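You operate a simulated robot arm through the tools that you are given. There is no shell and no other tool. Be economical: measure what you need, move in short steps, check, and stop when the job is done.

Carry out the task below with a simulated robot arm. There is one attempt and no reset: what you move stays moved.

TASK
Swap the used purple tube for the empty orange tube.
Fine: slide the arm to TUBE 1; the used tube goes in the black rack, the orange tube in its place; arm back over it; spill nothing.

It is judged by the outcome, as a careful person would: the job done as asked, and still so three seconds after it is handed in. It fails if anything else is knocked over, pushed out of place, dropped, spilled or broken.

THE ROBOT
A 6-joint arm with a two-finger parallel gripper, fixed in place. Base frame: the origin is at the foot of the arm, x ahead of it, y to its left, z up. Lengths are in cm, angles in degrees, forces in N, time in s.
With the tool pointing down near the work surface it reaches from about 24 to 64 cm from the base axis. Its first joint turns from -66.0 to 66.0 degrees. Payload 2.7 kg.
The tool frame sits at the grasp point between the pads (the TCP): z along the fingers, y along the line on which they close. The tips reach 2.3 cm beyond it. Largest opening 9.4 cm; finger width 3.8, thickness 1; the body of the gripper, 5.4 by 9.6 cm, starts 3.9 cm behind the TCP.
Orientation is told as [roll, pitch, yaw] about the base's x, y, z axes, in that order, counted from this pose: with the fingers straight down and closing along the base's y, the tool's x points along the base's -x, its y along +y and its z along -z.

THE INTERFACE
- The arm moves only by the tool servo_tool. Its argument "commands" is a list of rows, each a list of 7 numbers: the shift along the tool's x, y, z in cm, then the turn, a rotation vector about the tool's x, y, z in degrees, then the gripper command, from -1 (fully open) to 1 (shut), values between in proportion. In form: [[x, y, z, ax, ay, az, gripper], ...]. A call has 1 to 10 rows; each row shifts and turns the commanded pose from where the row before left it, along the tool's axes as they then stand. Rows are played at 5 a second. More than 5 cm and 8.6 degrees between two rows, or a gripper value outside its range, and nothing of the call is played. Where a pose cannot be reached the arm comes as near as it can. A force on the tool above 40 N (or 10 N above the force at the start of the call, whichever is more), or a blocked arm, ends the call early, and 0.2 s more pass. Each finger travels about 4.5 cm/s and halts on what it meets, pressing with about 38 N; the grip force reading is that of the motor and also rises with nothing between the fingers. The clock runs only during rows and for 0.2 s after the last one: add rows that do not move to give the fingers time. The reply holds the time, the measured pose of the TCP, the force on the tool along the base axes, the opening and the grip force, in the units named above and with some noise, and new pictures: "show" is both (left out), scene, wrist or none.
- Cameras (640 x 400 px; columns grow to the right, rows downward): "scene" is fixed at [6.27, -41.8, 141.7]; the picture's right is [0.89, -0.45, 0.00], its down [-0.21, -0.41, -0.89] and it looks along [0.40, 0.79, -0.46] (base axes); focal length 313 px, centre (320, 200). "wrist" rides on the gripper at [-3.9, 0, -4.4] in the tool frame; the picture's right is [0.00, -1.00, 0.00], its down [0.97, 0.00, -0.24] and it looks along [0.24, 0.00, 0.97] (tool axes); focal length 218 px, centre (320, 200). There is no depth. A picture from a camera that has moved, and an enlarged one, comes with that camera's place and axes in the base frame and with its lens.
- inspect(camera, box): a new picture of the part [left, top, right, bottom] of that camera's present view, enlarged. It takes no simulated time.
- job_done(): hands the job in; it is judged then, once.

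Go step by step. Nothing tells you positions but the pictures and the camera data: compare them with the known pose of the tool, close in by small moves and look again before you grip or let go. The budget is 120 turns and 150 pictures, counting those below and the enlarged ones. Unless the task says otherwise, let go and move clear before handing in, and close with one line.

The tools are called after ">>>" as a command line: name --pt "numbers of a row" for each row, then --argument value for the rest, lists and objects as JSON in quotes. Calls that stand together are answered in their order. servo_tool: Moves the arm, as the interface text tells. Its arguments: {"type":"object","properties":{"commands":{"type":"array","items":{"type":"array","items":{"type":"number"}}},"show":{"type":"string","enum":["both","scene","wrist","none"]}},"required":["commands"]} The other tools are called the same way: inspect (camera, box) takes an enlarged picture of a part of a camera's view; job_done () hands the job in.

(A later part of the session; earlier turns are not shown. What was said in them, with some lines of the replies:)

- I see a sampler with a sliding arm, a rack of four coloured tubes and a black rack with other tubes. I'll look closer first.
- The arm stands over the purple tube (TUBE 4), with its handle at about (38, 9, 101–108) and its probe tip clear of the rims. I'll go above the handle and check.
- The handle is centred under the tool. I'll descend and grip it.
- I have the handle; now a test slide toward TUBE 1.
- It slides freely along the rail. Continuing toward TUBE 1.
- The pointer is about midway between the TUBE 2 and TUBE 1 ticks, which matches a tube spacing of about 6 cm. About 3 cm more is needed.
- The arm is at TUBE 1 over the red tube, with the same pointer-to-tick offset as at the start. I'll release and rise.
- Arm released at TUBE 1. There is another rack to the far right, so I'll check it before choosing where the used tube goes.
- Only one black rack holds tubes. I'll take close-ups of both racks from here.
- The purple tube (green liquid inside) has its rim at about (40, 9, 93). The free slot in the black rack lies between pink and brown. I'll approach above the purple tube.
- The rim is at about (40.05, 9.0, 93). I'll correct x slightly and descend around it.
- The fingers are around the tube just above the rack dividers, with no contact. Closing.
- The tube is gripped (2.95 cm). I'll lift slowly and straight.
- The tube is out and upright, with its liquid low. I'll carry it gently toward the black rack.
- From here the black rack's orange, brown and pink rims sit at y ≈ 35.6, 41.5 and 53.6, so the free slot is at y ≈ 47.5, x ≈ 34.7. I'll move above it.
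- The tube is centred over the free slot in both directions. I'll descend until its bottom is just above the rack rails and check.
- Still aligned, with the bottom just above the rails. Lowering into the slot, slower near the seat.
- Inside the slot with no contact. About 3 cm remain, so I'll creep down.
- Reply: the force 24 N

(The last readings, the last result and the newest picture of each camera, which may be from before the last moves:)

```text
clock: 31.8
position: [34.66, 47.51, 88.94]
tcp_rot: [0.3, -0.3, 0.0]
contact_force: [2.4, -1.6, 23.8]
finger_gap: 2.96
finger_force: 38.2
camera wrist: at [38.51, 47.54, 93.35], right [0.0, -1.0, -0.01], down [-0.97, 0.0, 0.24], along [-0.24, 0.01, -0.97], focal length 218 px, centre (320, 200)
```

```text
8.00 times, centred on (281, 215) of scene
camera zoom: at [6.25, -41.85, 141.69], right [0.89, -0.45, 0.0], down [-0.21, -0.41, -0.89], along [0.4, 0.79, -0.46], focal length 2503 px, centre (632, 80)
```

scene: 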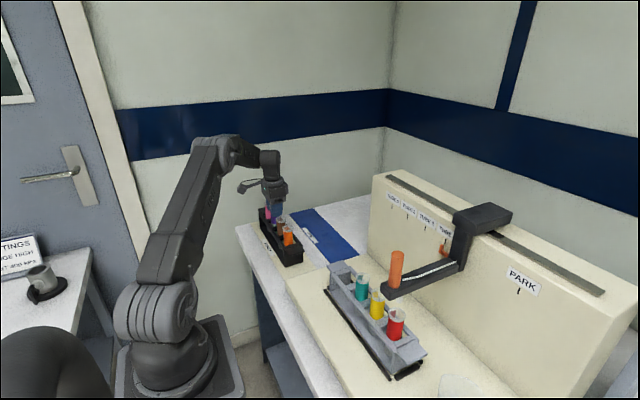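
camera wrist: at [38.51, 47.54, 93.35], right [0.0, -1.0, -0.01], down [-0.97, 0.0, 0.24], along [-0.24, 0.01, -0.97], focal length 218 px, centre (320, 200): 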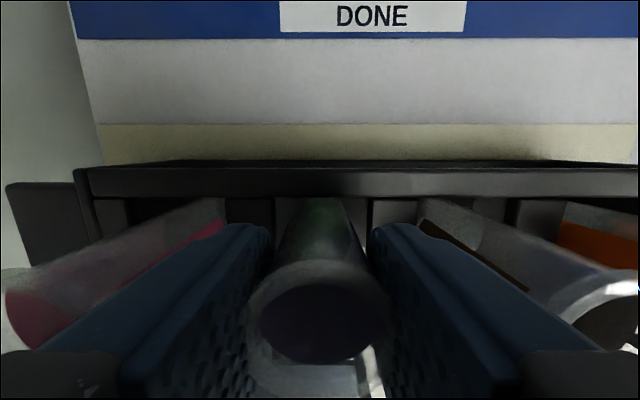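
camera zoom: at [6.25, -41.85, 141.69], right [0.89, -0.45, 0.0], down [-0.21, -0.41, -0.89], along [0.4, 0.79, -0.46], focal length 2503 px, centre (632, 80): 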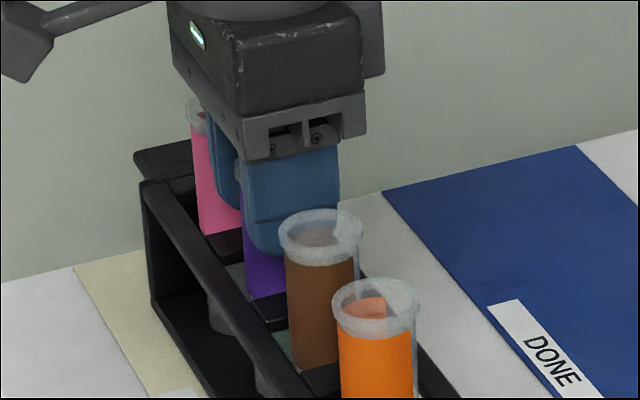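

Contact at z 88.9, with an upward force of 24 N. I'll check whether the rim height matches its neighbours before releasing.

>>> inspect --camera "scene" --box '[256, 198, 296, 223]'

>>> inspect --camera "scene" --box '[256, 218, 296, 243]'

```text
16.00 times, centred on (276, 210) of scene
camera zoom: at [6.25, -41.85, 141.69], right [0.89, -0.45, 0.0], down [-0.21, -0.41, -0.89], along [0.4, 0.79, -0.46], focal length 5007 px, centre (1024, 32)
```

zoom: 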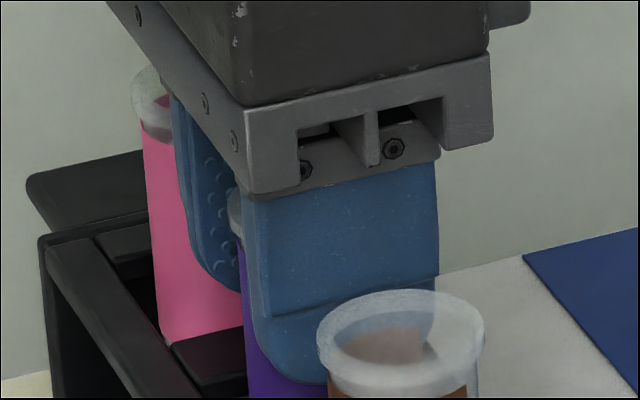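

```text
16.00 times, centred on (276, 230) of scene
camera zoom: at [6.25, -41.85, 141.69], right [0.89, -0.45, 0.0], down [-0.21, -0.41, -0.89], along [0.4, 0.79, -0.46], focal length 5007 px, centre (1024, -288)
```

zoom: 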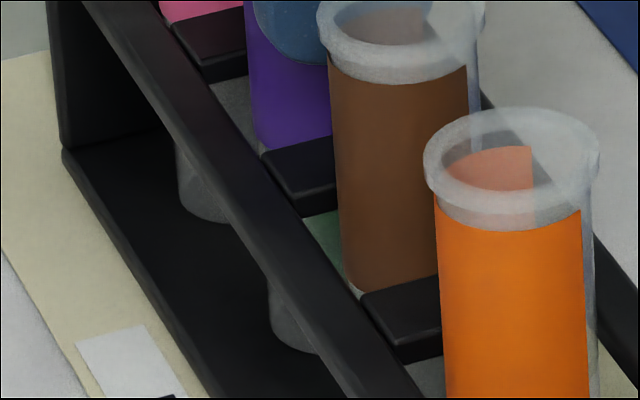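

The rim, label and bottom edges line up with the neighbouring tubes, so it's seated. I'll relieve the push, open slightly and rise.

>>> servo_tool --pt "0 0 -0.25 0 0 0 0.6" --pt "0 0 0 0 0 0 0.35" --pt "0 0 0 0 0 0 0.1" --pt "0 0 0 0 0 0 0.05" --pt "0 0 0 0 0 0 0.05" --pt "0 0 -0.5 0 0 0 0.05" --pt "0 0 -1 0 0 0 0.05" --pt "0 0 -1.5 0 0 0 0.05" --pt "0 0 -2 0 0 0 0.05" --pt "0 0 -2 0 0 0 0.05"

>>> inspect --camera "scene" --box '[241, 190, 321, 240]'

```text
clock: 34.0
position: [34.43, 47.6, 95.88]
tcp_rot: [0.0, 0.1, 0.0]
contact_force: [0.4, 0.3, -0.2]
finger_gap: 4.46
finger_force: 0.1
camera wrist: at [38.34, 47.58, 100.26], right [0.0, -1.0, 0.0], down [-0.97, 0.0, 0.24], along [-0.24, 0.0, -0.97], focal length 218 px, centre (320, 200)
```

scene: 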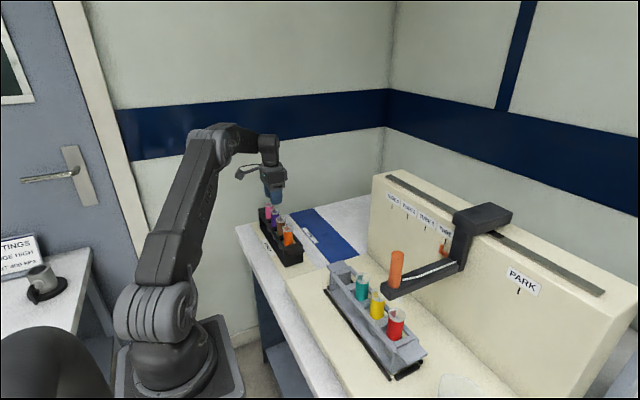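
wrist: 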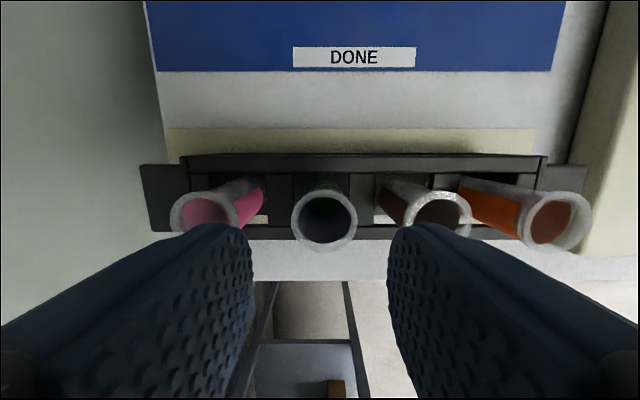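

```text
8.00 times, centred on (281, 215) of scene
camera zoom: at [6.27, -41.8, 141.7], right [0.89, -0.45, 0.0], down [-0.21, -0.41, -0.89], along [0.4, 0.79, -0.46], focal length 2503 px, centre (632, 80)
```

zoom: 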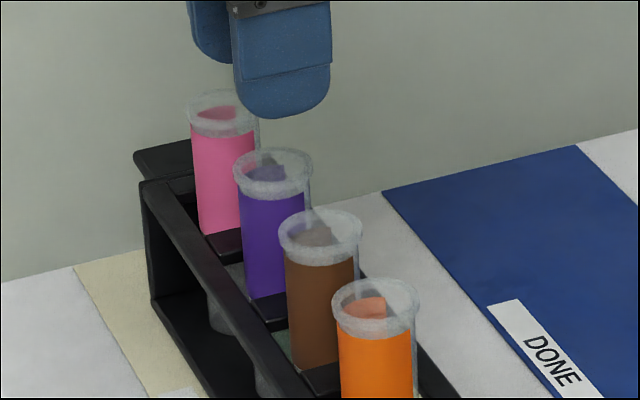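

The purple tube stands properly in the black rack. Next I'll go above the orange tube.

>>> servo_tool --pt "0 -1 -2 0 0 0 0" --pt "0 -2.5 0 0 0 0 0" --pt "0 -3 0 0 0 0 0" --pt "0 -3 0 0 0 0 0" --pt "0 -2.5 0 0 0 0 0" --pt "0 0 0 0 0 0 0" --show "wrist"

>>> inspect --camera "wrist" --box '[200, 130, 440, 280]'

```text
clock: 35.4
position: [34.56, 35.6, 98.0]
tcp_rot: [-0.1, 0.0, 0.1]
contact_force: [-0.7, -0.3, -0.2]
finger_gap: 4.72
finger_force: 0.1
camera wrist: at [38.49, 35.54, 102.42], right [0.0, -1.0, 0.0], down [-0.97, 0.0, 0.24], along [-0.24, 0.0, -0.97], focal length 218 px, centre (320, 200)
```

wrist: 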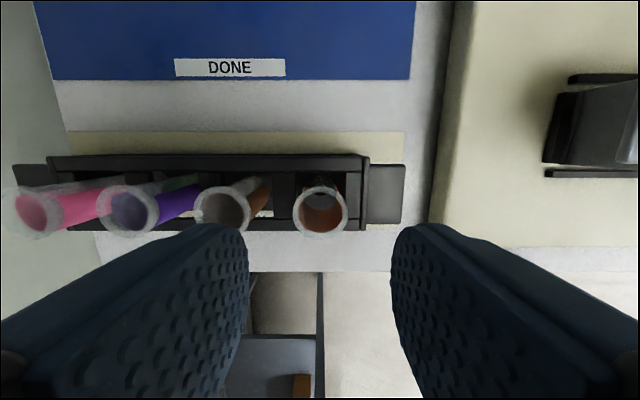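

```text
2.67 times, centred on (320, 205) of wrist
camera zoom: at [38.49, 35.54, 102.42], right [0.0, -1.0, 0.0], down [-0.97, 0.0, 0.24], along [-0.24, 0.0, -0.97], focal length 582 px, centre (320, 187)
```

zoom: 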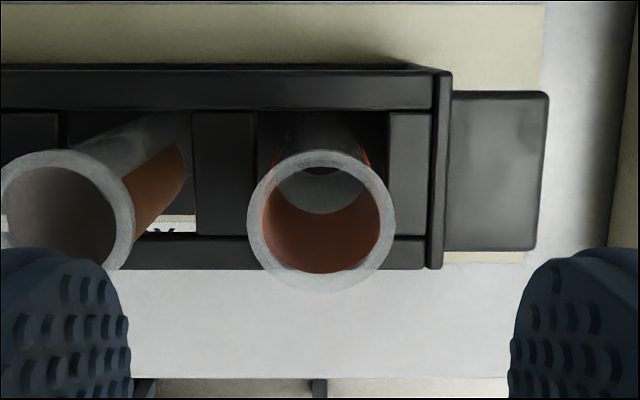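

The orange tube is centred beneath and looks empty. Descending to grip height (z ≈ 89.2).

>>> servo_tool --pt "0 0 1 0 0 0 0" --pt "0 0 1.7 0 0 0 0" --pt "0 0 1.8 0 0 0 0" --pt "0 0 1.8 0 0 0 0" --pt "0 0 1.5 0 0 0 0" --pt "0 0 0.9 0 0 0 0" --pt "0 0 0 0 0 0 0" --show "wrist"

>>> inspect --camera "scene" --box '[241, 200, 321, 250]'

```text
clock: 37.0
position: [34.54, 35.58, 89.26]
tcp_rot: [0.1, 0.1, 0.1]
contact_force: [-0.1, -0.4, 0.4]
finger_gap: 4.71
finger_force: 0.0
camera wrist: at [38.46, 35.52, 93.61], right [0.0, -1.0, 0.0], down [-0.97, 0.0, 0.24], along [-0.24, 0.0, -0.97], focal length 218 px, centre (320, 200)
```

wrist: 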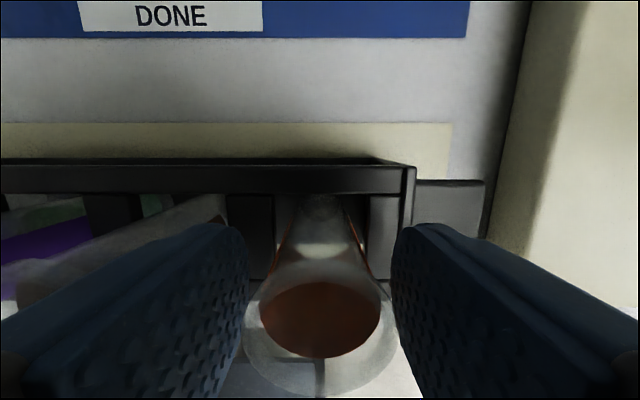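

```text
8.00 times, centred on (281, 225) of scene
camera zoom: at [6.27, -41.8, 141.7], right [0.89, -0.45, 0.0], down [-0.21, -0.41, -0.89], along [0.4, 0.79, -0.46], focal length 2503 px, centre (632, 0)
```

zoom: 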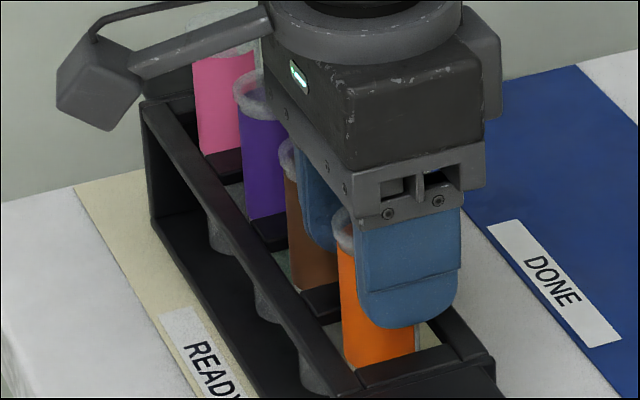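

Fingers straddle the tube cleanly. Closing and lifting.

>>> servo_tool --pt "0 0 0 0 0 0 0.2" --pt "0 0 0 0 0 0 0.4" --pt "0 0 0 0 0 0 0.6" --pt "0 0 0 0 0 0 0.6" --pt "0 0 -0.4 0 0 0 0.6" --pt "0 0 -0.8 0 0 0 0.6" --pt "0 0 -1.2 0 0 0 0.6" --pt "0 0 -1.6 0 0 0 0.6" --pt "0 0 -2 0 0 0 0.6" --pt "0 0 -2 0 0 0 0.6" --show "scene"

>>> servo_tool --pt "0 0 -2 0 0 0 0.6" --pt "0 0 -2 0 0 0 0.6" --pt "0 0 -2 0 0 0 0.6" --pt "0 0 -2 0 0 0 0.6" --pt "0 0 -1.5 0 0 0 0.6" --pt "0 0 -1 0 0 0 0.6" --pt "0 0 0 0 0 0 0.6"

>>> inspect --camera "scene" --box '[220, 145, 380, 245]'

```text
clock: 39.2
position: [34.71, 35.65, 97.2]
tcp_rot: [0.0, 0.0, 0.0]
contact_force: [0.6, -0.1, -0.7]
finger_gap: 2.85
finger_force: 37.9
```

scene: 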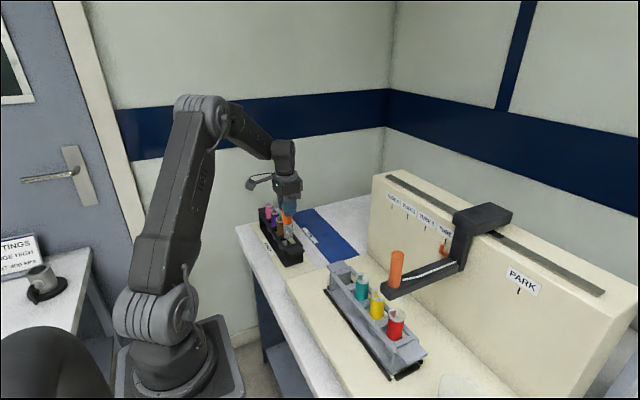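

```text
clock: 40.8
position: [34.67, 35.53, 107.86]
tcp_rot: [0.0, 0.0, 0.0]
contact_force: [0.0, -0.3, 0.0]
finger_gap: 2.84
finger_force: 38.0
camera wrist: at [38.51, 35.51, 112.24], right [0.0, -1.0, 0.0], down [-0.97, 0.0, 0.24], along [-0.24, 0.0, -0.97], focal length 218 px, centre (320, 200)
```

scene: 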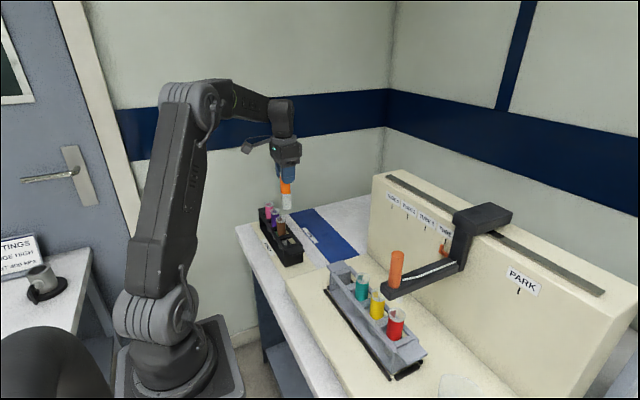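
wrist: 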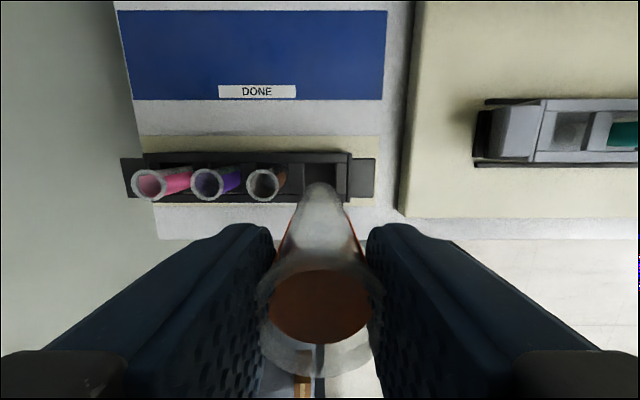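

```text
4.00 times, centred on (300, 195) of scene
camera zoom: at [6.27, -41.8, 141.7], right [0.89, -0.45, 0.0], down [-0.21, -0.41, -0.89], along [0.4, 0.79, -0.46], focal length 1252 px, centre (400, 220)
```

zoom: 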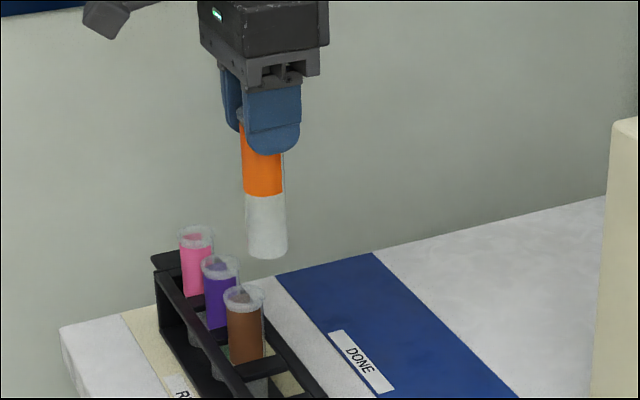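

Orange tube lifted. Carrying it to above the empty first slot at (40, 9).

>>> servo_tool --pt "0 -0.6 0 0 0 0 0.6" --pt "-0.2 -1.2 0 0 0 0 0.6" --pt "-0.4 -1.8 0 0 0 0 0.6" --pt "-0.4 -2 0 0 0 0 0.6" --pt "-0.4 -2 0 0 0 0 0.6" --pt "-0.4 -2 0 0 0 0 0.6" --pt "-0.4 -2 0 0 0 0 0.6" --pt "-0.4 -2 0 0 0 0 0.6" --pt "-0.4 -2 0 0 0 0 0.6" --pt "-0.4 -2 0 0 0 0 0.6" --show "none"

>>> servo_tool --pt "-0.4 -2 0 0 0 0 0.6" --pt "-0.4 -1.8 0 0 0 0 0.6" --pt "-0.4 -1.6 0 0 0 0 0.6" --pt "-0.4 -1.4 0 0 0 0 0.6" --pt "-0.3 -1.2 0 0 0 0 0.6" --pt "0 -0.6 0 0 0 0 0.6" --pt "0 -0.3 0 0 0 0 0.6" --pt "0 0 0 0 0 0 0.6" --show "wrist"

>>> inspect --camera "wrist" --box '[200, 100, 440, 250]'

```text
clock: 43.0
position: [37.91, 17.89, 107.63]
tcp_rot: [0.0, 0.1, 0.0]
contact_force: [0.1, 0.5, -0.3]
finger_gap: 2.87
finger_force: 37.9
```

```text
clock: 44.8
position: [39.86, 8.87, 107.74]
tcp_rot: [0.0, 0.1, 0.0]
contact_force: [-0.4, -0.2, -0.3]
finger_gap: 2.85
finger_force: 38.2
camera wrist: at [43.71, 8.95, 112.08], right [0.0, -1.0, 0.0], down [-0.97, 0.0, 0.24], along [-0.24, 0.0, -0.97], focal length 218 px, centre (320, 200)
```

wrist: 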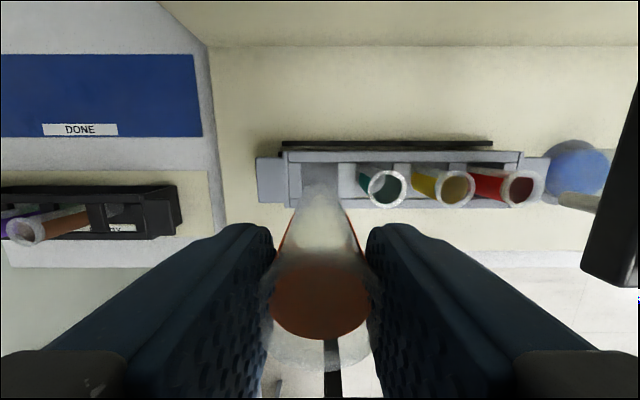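

```text
2.67 times, centred on (320, 175) of wrist
camera zoom: at [43.71, 8.95, 112.08], right [0.0, -1.0, 0.0], down [-0.97, 0.0, 0.24], along [-0.24, 0.0, -0.97], focal length 582 px, centre (320, 267)
```

zoom: 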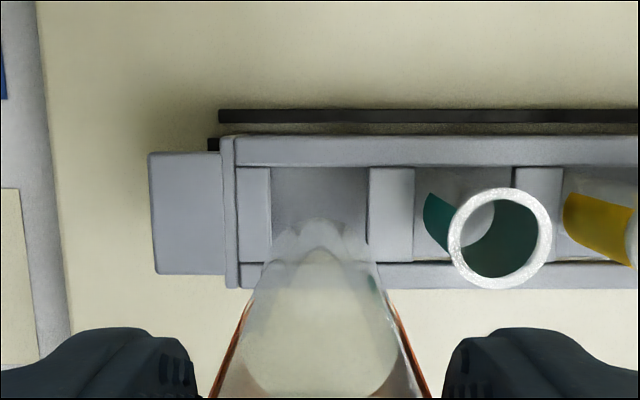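

Aligned over the slot. Descending until it's part way in, then I'll check.

>>> servo_tool --pt "-0.1 0 0.5 0 0 0 0.6" --pt "0 0 1 0 0 0 0.6" --pt "0 0 1.5 0 0 0 0.6" --pt "0 0 1.5 0 0 0 0.6" --pt "0 0 1.5 0 0 0 0.6" --pt "0 0 1.2 0 0 0 0.6" --pt "0 0 0.8 0 0 0 0.6" --pt "0 0 0.5 0 0 0 0.6" --pt "0 0 0 0 0 0 0.6" --show "wrist"

>>> inspect --camera "scene" --box '[310, 230, 406, 290]'

```text
clock: 46.8
position: [39.91, 8.97, 99.32]
tcp_rot: [0.0, 0.0, 0.0]
contact_force: [-0.3, 0.0, 0.6]
finger_gap: 2.85
finger_force: 38.2
camera wrist: at [43.74, 8.9, 103.63], right [0.0, -1.0, 0.0], down [-0.97, 0.0, 0.24], along [-0.24, 0.0, -0.97], focal length 218 px, centre (320, 200)
```

wrist: 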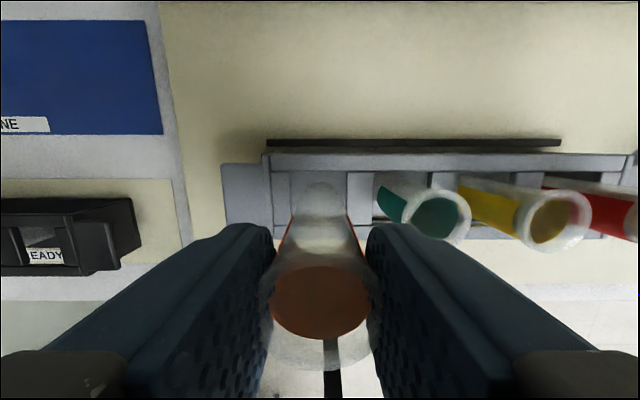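

```text
6.67 times, centred on (358, 260) of scene
camera zoom: at [6.27, -41.8, 141.7], right [0.89, -0.45, 0.0], down [-0.21, -0.41, -0.89], along [0.4, 0.79, -0.46], focal length 2086 px, centre (67, -200)
```

zoom: 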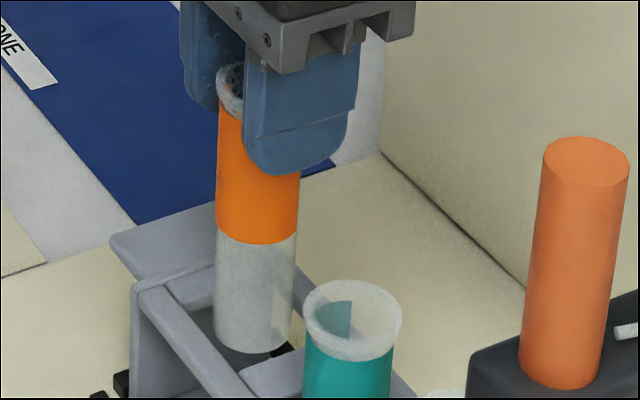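

The tube is entering the slot cleanly. Continuing down, creeping at the end.

>>> servo_tool --pt "0 0 0.5 0 0 0 0.6" --pt "0 0 1 0 0 0 0.6" --pt "0 0 1.2 0 0 0 0.6" --pt "0 0 1.2 0 0 0 0.6" --pt "0 0 1.2 0 0 0 0.6" --pt "0 0 0.9 0 0 0 0.6" --pt "0 0 0.5 0 0 0 0.6" --pt "0 0 0.4 0 0 0 0.6" --pt "0 0 0.3 0 0 0 0.6" --pt "0 0 0 0 0 0 0.6" --show "wrist"

>>> inspect --camera "scene" --box '[310, 240, 406, 300]'

```text
clock: 49.0
position: [39.97, 9.02, 92.18]
tcp_rot: [0.1, -0.2, 0.0]
contact_force: [4.1, -4.1, 22.8]
finger_gap: 2.88
finger_force: 38.0
camera wrist: at [43.85, 9.06, 96.53], right [0.0, -1.0, 0.0], down [-0.97, 0.0, 0.24], along [-0.24, 0.0, -0.97], focal length 218 px, centre (320, 200)
```

wrist: 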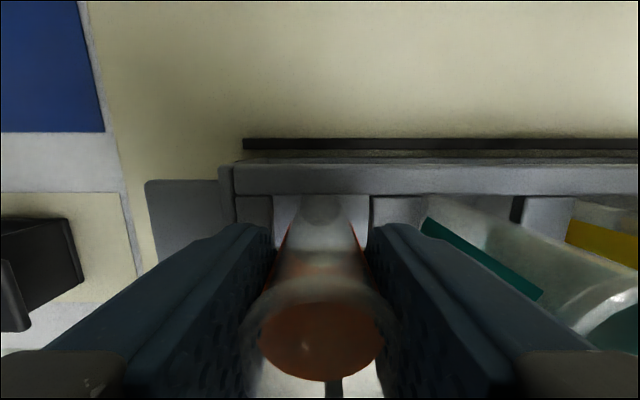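

```text
6.67 times, centred on (358, 270) of scene
camera zoom: at [6.25, -41.82, 141.7], right [0.89, -0.45, 0.0], down [-0.21, -0.41, -0.89], along [0.4, 0.79, -0.46], focal length 2086 px, centre (67, -267)
```

zoom: 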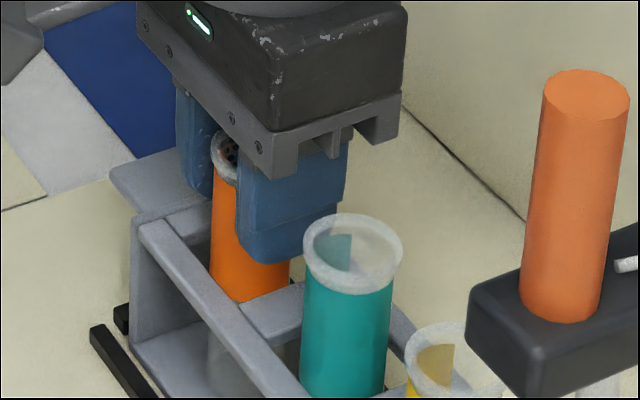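

Contact at z 92.2. The rim and label sit at the same level as the purple tube originally did, so it's seated. Releasing and rising.

>>> servo_tool --pt "0 0 -0.25 0 0 0 0.6" --pt "0 0 0 0 0 0 0.35" --pt "0 0 0 0 0 0 0.1" --pt "0 0 0 0 0 0 0.05" --pt "0 0 0 0 0 0 0.05" --pt "0 0 -0.5 0 0 0 0.05" --pt "0 0 -1 0 0 0 0.05" --pt "0 0 -1.5 0 0 0 0.05" --pt "0 0 -3 0 0 0 0.05" --pt "0 0 -4 0 0 0 0.05" --show "wrist"

>>> inspect --camera "scene" --box '[310, 240, 406, 300]'

```text
clock: 51.2
position: [40.25, 8.96, 102.33]
tcp_rot: [-0.1, 0.2, 0.0]
contact_force: [0.5, -0.5, -0.4]
finger_gap: 4.47
finger_force: 0.0
camera wrist: at [43.95, 8.98, 106.58], right [0.0, -1.0, 0.0], down [-0.97, 0.0, 0.24], along [-0.24, 0.0, -0.97], focal length 218 px, centre (320, 200)
```

wrist: 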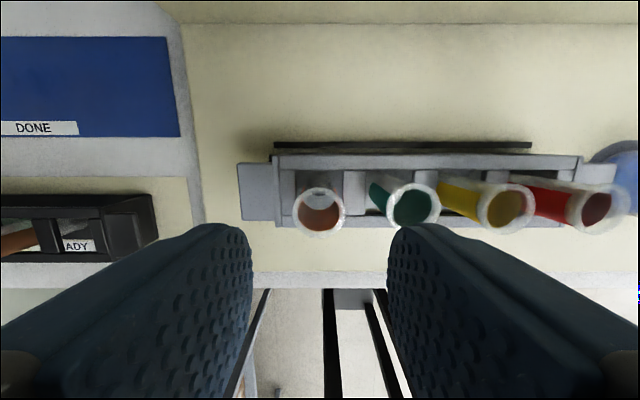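

```text
6.67 times, centred on (358, 270) of scene
camera zoom: at [6.27, -41.8, 141.7], right [0.89, -0.45, 0.0], down [-0.21, -0.41, -0.89], along [0.4, 0.79, -0.46], focal length 2086 px, centre (67, -267)
```

zoom: 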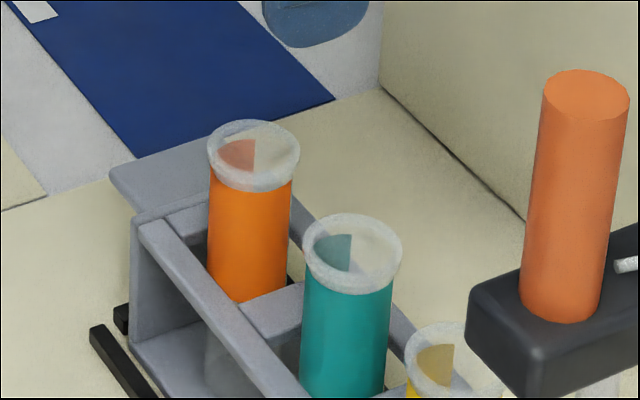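

The orange tube is seated in the purple tube's place. Now back up and over to the sampler arm's handle.

>>> servo_tool --pt "0 0 -4 0 0 0 0" --pt "0 0 -4 0 0 0 0" --pt "0 0 -3 0 0 0 -0.3" --pt "0.5 -3 0 0 0 0 -0.6" --pt "0.5 -3 0 0 0 0 -0.6" --pt "0.5 -3 0 0 0 0 -0.6" --pt "0.5 -3 0 0 0 0 -0.6" --pt "0 -3 0 0 0 0 -0.6" --pt "0 -2.95 0 0 0 0 -0.6" --pt "0 0 0 0 0 0 -0.6" --show "wrist"

```text
clock: 53.4
position: [38.09, -9.0, 113.33]
tcp_rot: [0.1, 0.0, 0.0]
contact_force: [0.5, 0.7, -0.1]
finger_gap: 7.51
finger_force: 0.0
camera wrist: at [41.81, -8.97, 117.76], right [0.0, -1.0, 0.0], down [-0.97, 0.0, 0.24], along [-0.24, 0.0, -0.97], focal length 218 px, centre (320, 200)
```

wrist: 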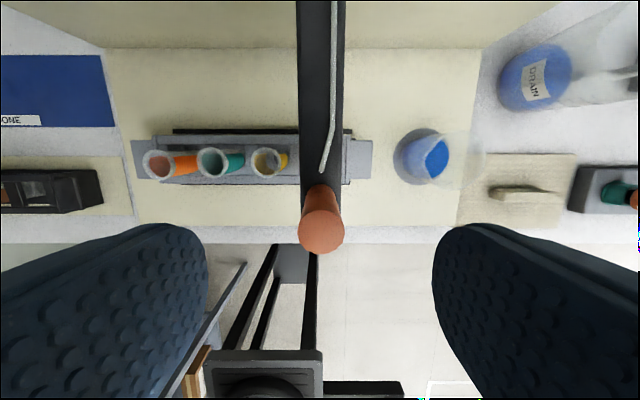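

The handle is centred. I'll descend to the same grip height as before and close.

>>> servo_tool --pt "0 0 2.5 0 0 0 -0.6" --pt "0 0 2.5 0 0 0 -0.6" --pt "0 0 2.4 0 0 0 -0.6" --pt "0 0 0 0 0 0 -0.2" --pt "0 0 0 0 0 0 0.4" --pt "0 0 0 0 0 0 1" --pt "0 0 0 0 0 0 1" --pt "0 0 0 0 0 0 1" --pt "0 0 0 0 0 0 1" --pt "0 0 0 0 0 0 1" --show "none"

```text
clock: 55.6
position: [37.84, -9.07, 105.92]
tcp_rot: [0.0, 0.0, -0.1]
contact_force: [-0.3, -2.6, -4.0]
finger_gap: 2.16
finger_force: 45.2
```

Handle gripped. Sliding back toward TUBE 4 (y ≈ 9).

>>> servo_tool --pt "0 0.5 0 0 0 0 1" --pt "0 0.9 0 0 0 0 1" --pt "0 1.2 0 0 0 0 1" --pt "0 1.2 0 0 0 0 1" --pt "0 1.2 0 0 0 0 1" --pt "0 1.2 0 0 0 0 1" --pt "0 1.2 0 0 0 0 1" --pt "0 1.2 0 0 0 0 1" --pt "0 1.2 0 0 0 0 1" --pt "0 1.2 0 0 0 0 1" --show "none"

>>> servo_tool --pt "0 1.2 0 0 0 0 1" --pt "0 1.2 0 0 0 0 1" --pt "0 1.2 0 0 0 0 1" --pt "0 1.2 0 0 0 0 1" --pt "0 1 0 0 0 0 1" --pt "0 0.7 0 0 0 0 1" --pt "0 0.5 0 0 0 0 1" --pt "0 0 0 0 0 0 1"

>>> inspect --camera "scene" --box '[320, 160, 480, 260]'

```text
clock: 57.8
position: [37.95, 1.88, 105.84]
tcp_rot: [0.1, 0.0, -0.1]
contact_force: [-1.4, -2.7, -1.3]
finger_gap: 2.15
finger_force: 45.4
```

```text
clock: 59.6
position: [37.95, 9.12, 105.97]
tcp_rot: [-0.1, 0.1, 0.0]
contact_force: [-9.0, -2.9, -11.6]
finger_gap: 2.18
finger_force: 45.2
camera wrist: at [41.78, 9.15, 110.28], right [0.0, -1.0, 0.0], down [-0.97, 0.0, 0.24], along [-0.24, 0.0, -0.97], focal length 218 px, centre (320, 200)
```

scene: 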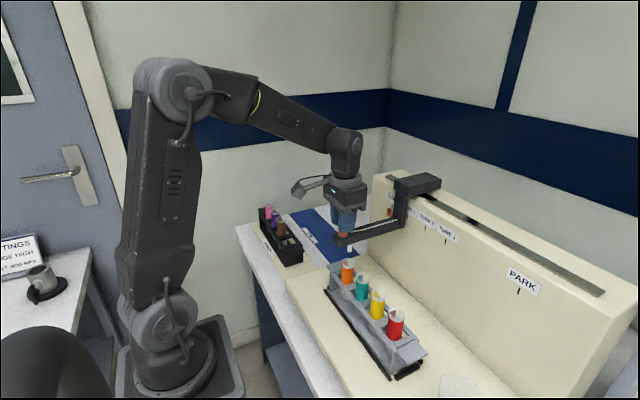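
wrist: 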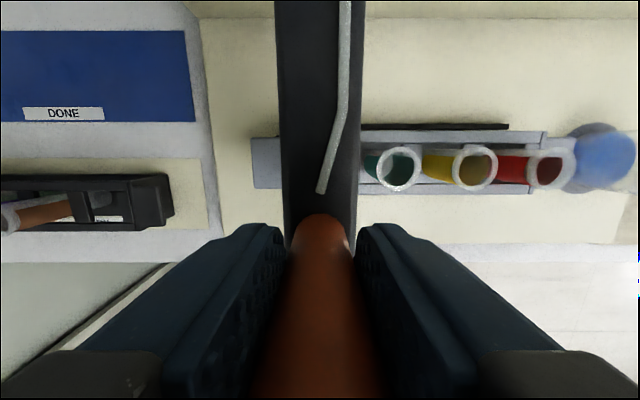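

```text
4.00 times, centred on (400, 210) of scene
camera zoom: at [6.26, -41.81, 141.7], right [0.89, -0.45, 0.0], down [-0.21, -0.41, -0.89], along [0.4, 0.79, -0.46], focal length 1252 px, centre (0, 160)
```

zoom: 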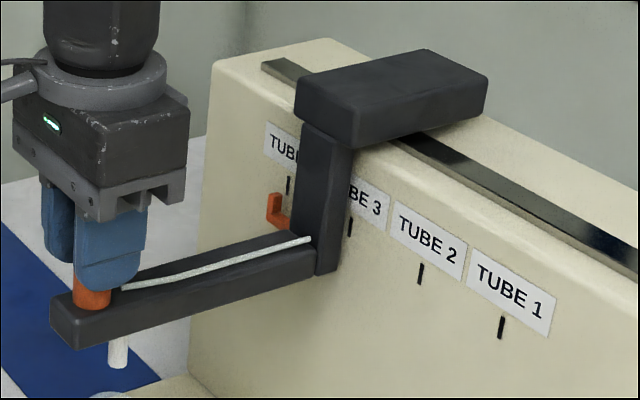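

The arm is back within about 0.1 cm of its original place. A small trim, then release and rise clear.

>>> servo_tool --pt "0 -0.1 0 0 0 0 1" --pt "0 0 0 0 0 0 1" --pt "0 0 0 0 0 0 0.3" --pt "0 0 0 0 0 0 0" --pt "0 0 0 0 0 0 0" --pt "0 0 -2 0 0 0 0" --pt "0 0 -3 0 0 0 0" --pt "0 0 -4 0 0 0 0" --pt "0 0 -4 0 0 0 0" --pt "0 0 0 0 0 0 0"

>>> inspect --camera "scene" --box '[320, 160, 480, 260]'

>>> inspect --camera "scene" --box '[240, 190, 432, 310]'

```text
clock: 61.8
position: [38.01, 9.04, 118.68]
tcp_rot: [0.1, -0.1, 0.0]
contact_force: [-0.7, -0.7, -0.2]
finger_gap: 4.7
finger_force: 0.1
camera wrist: at [41.91, 8.94, 123.18], right [0.0, -1.0, 0.0], down [-0.97, 0.0, 0.24], along [-0.24, 0.0, -0.97], focal length 218 px, centre (320, 200)
```

scene: 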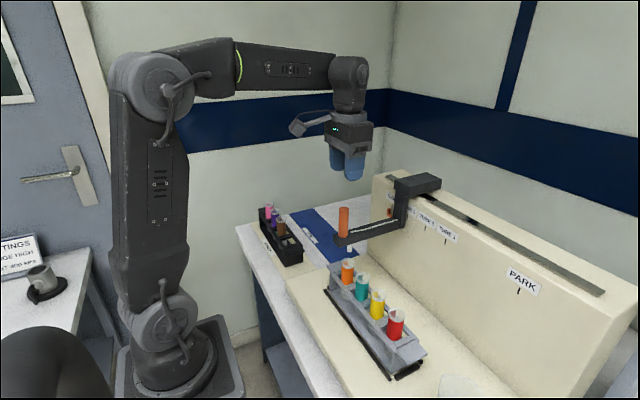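
wrist: 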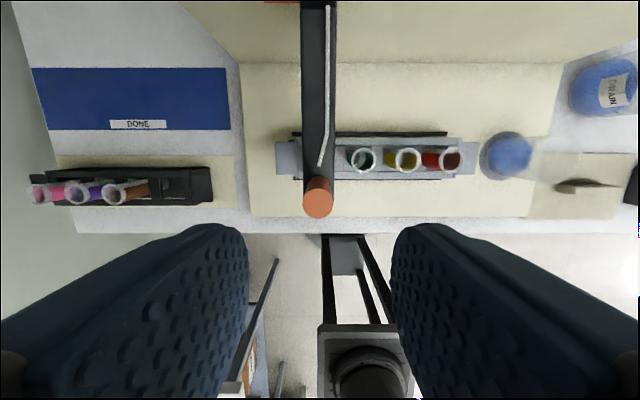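

```text
4.00 times, centred on (400, 210) of scene
camera zoom: at [6.27, -41.8, 141.7], right [0.89, -0.45, 0.0], down [-0.21, -0.41, -0.89], along [0.4, 0.79, -0.46], focal length 1252 px, centre (0, 160)
```

zoom: 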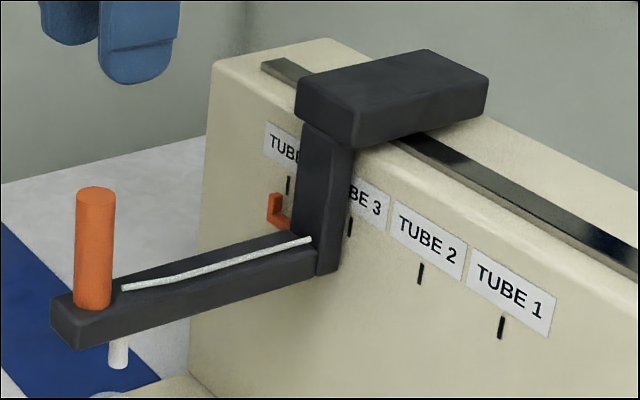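

```text
3.33 times, centred on (336, 250) of scene
camera zoom: at [6.27, -41.8, 141.7], right [0.89, -0.45, 0.0], down [-0.21, -0.41, -0.89], along [0.4, 0.79, -0.46], focal length 1043 px, centre (267, 33)
```

zoom: 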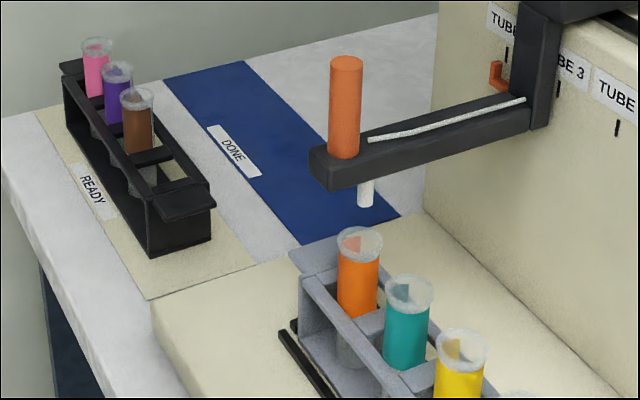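

Everything matches the request: purple is in the black rack, orange is in its place, the arm is back over TUBE 4, and the gripper is clear. Handing in.

>>> job_done

```text
The job is handed in.
```

The used purple tube is now in the black rack and the empty orange tube is in its old place. The sampler arm is back over it at TUBE 4, and I saw no spills and nothing else out of place.
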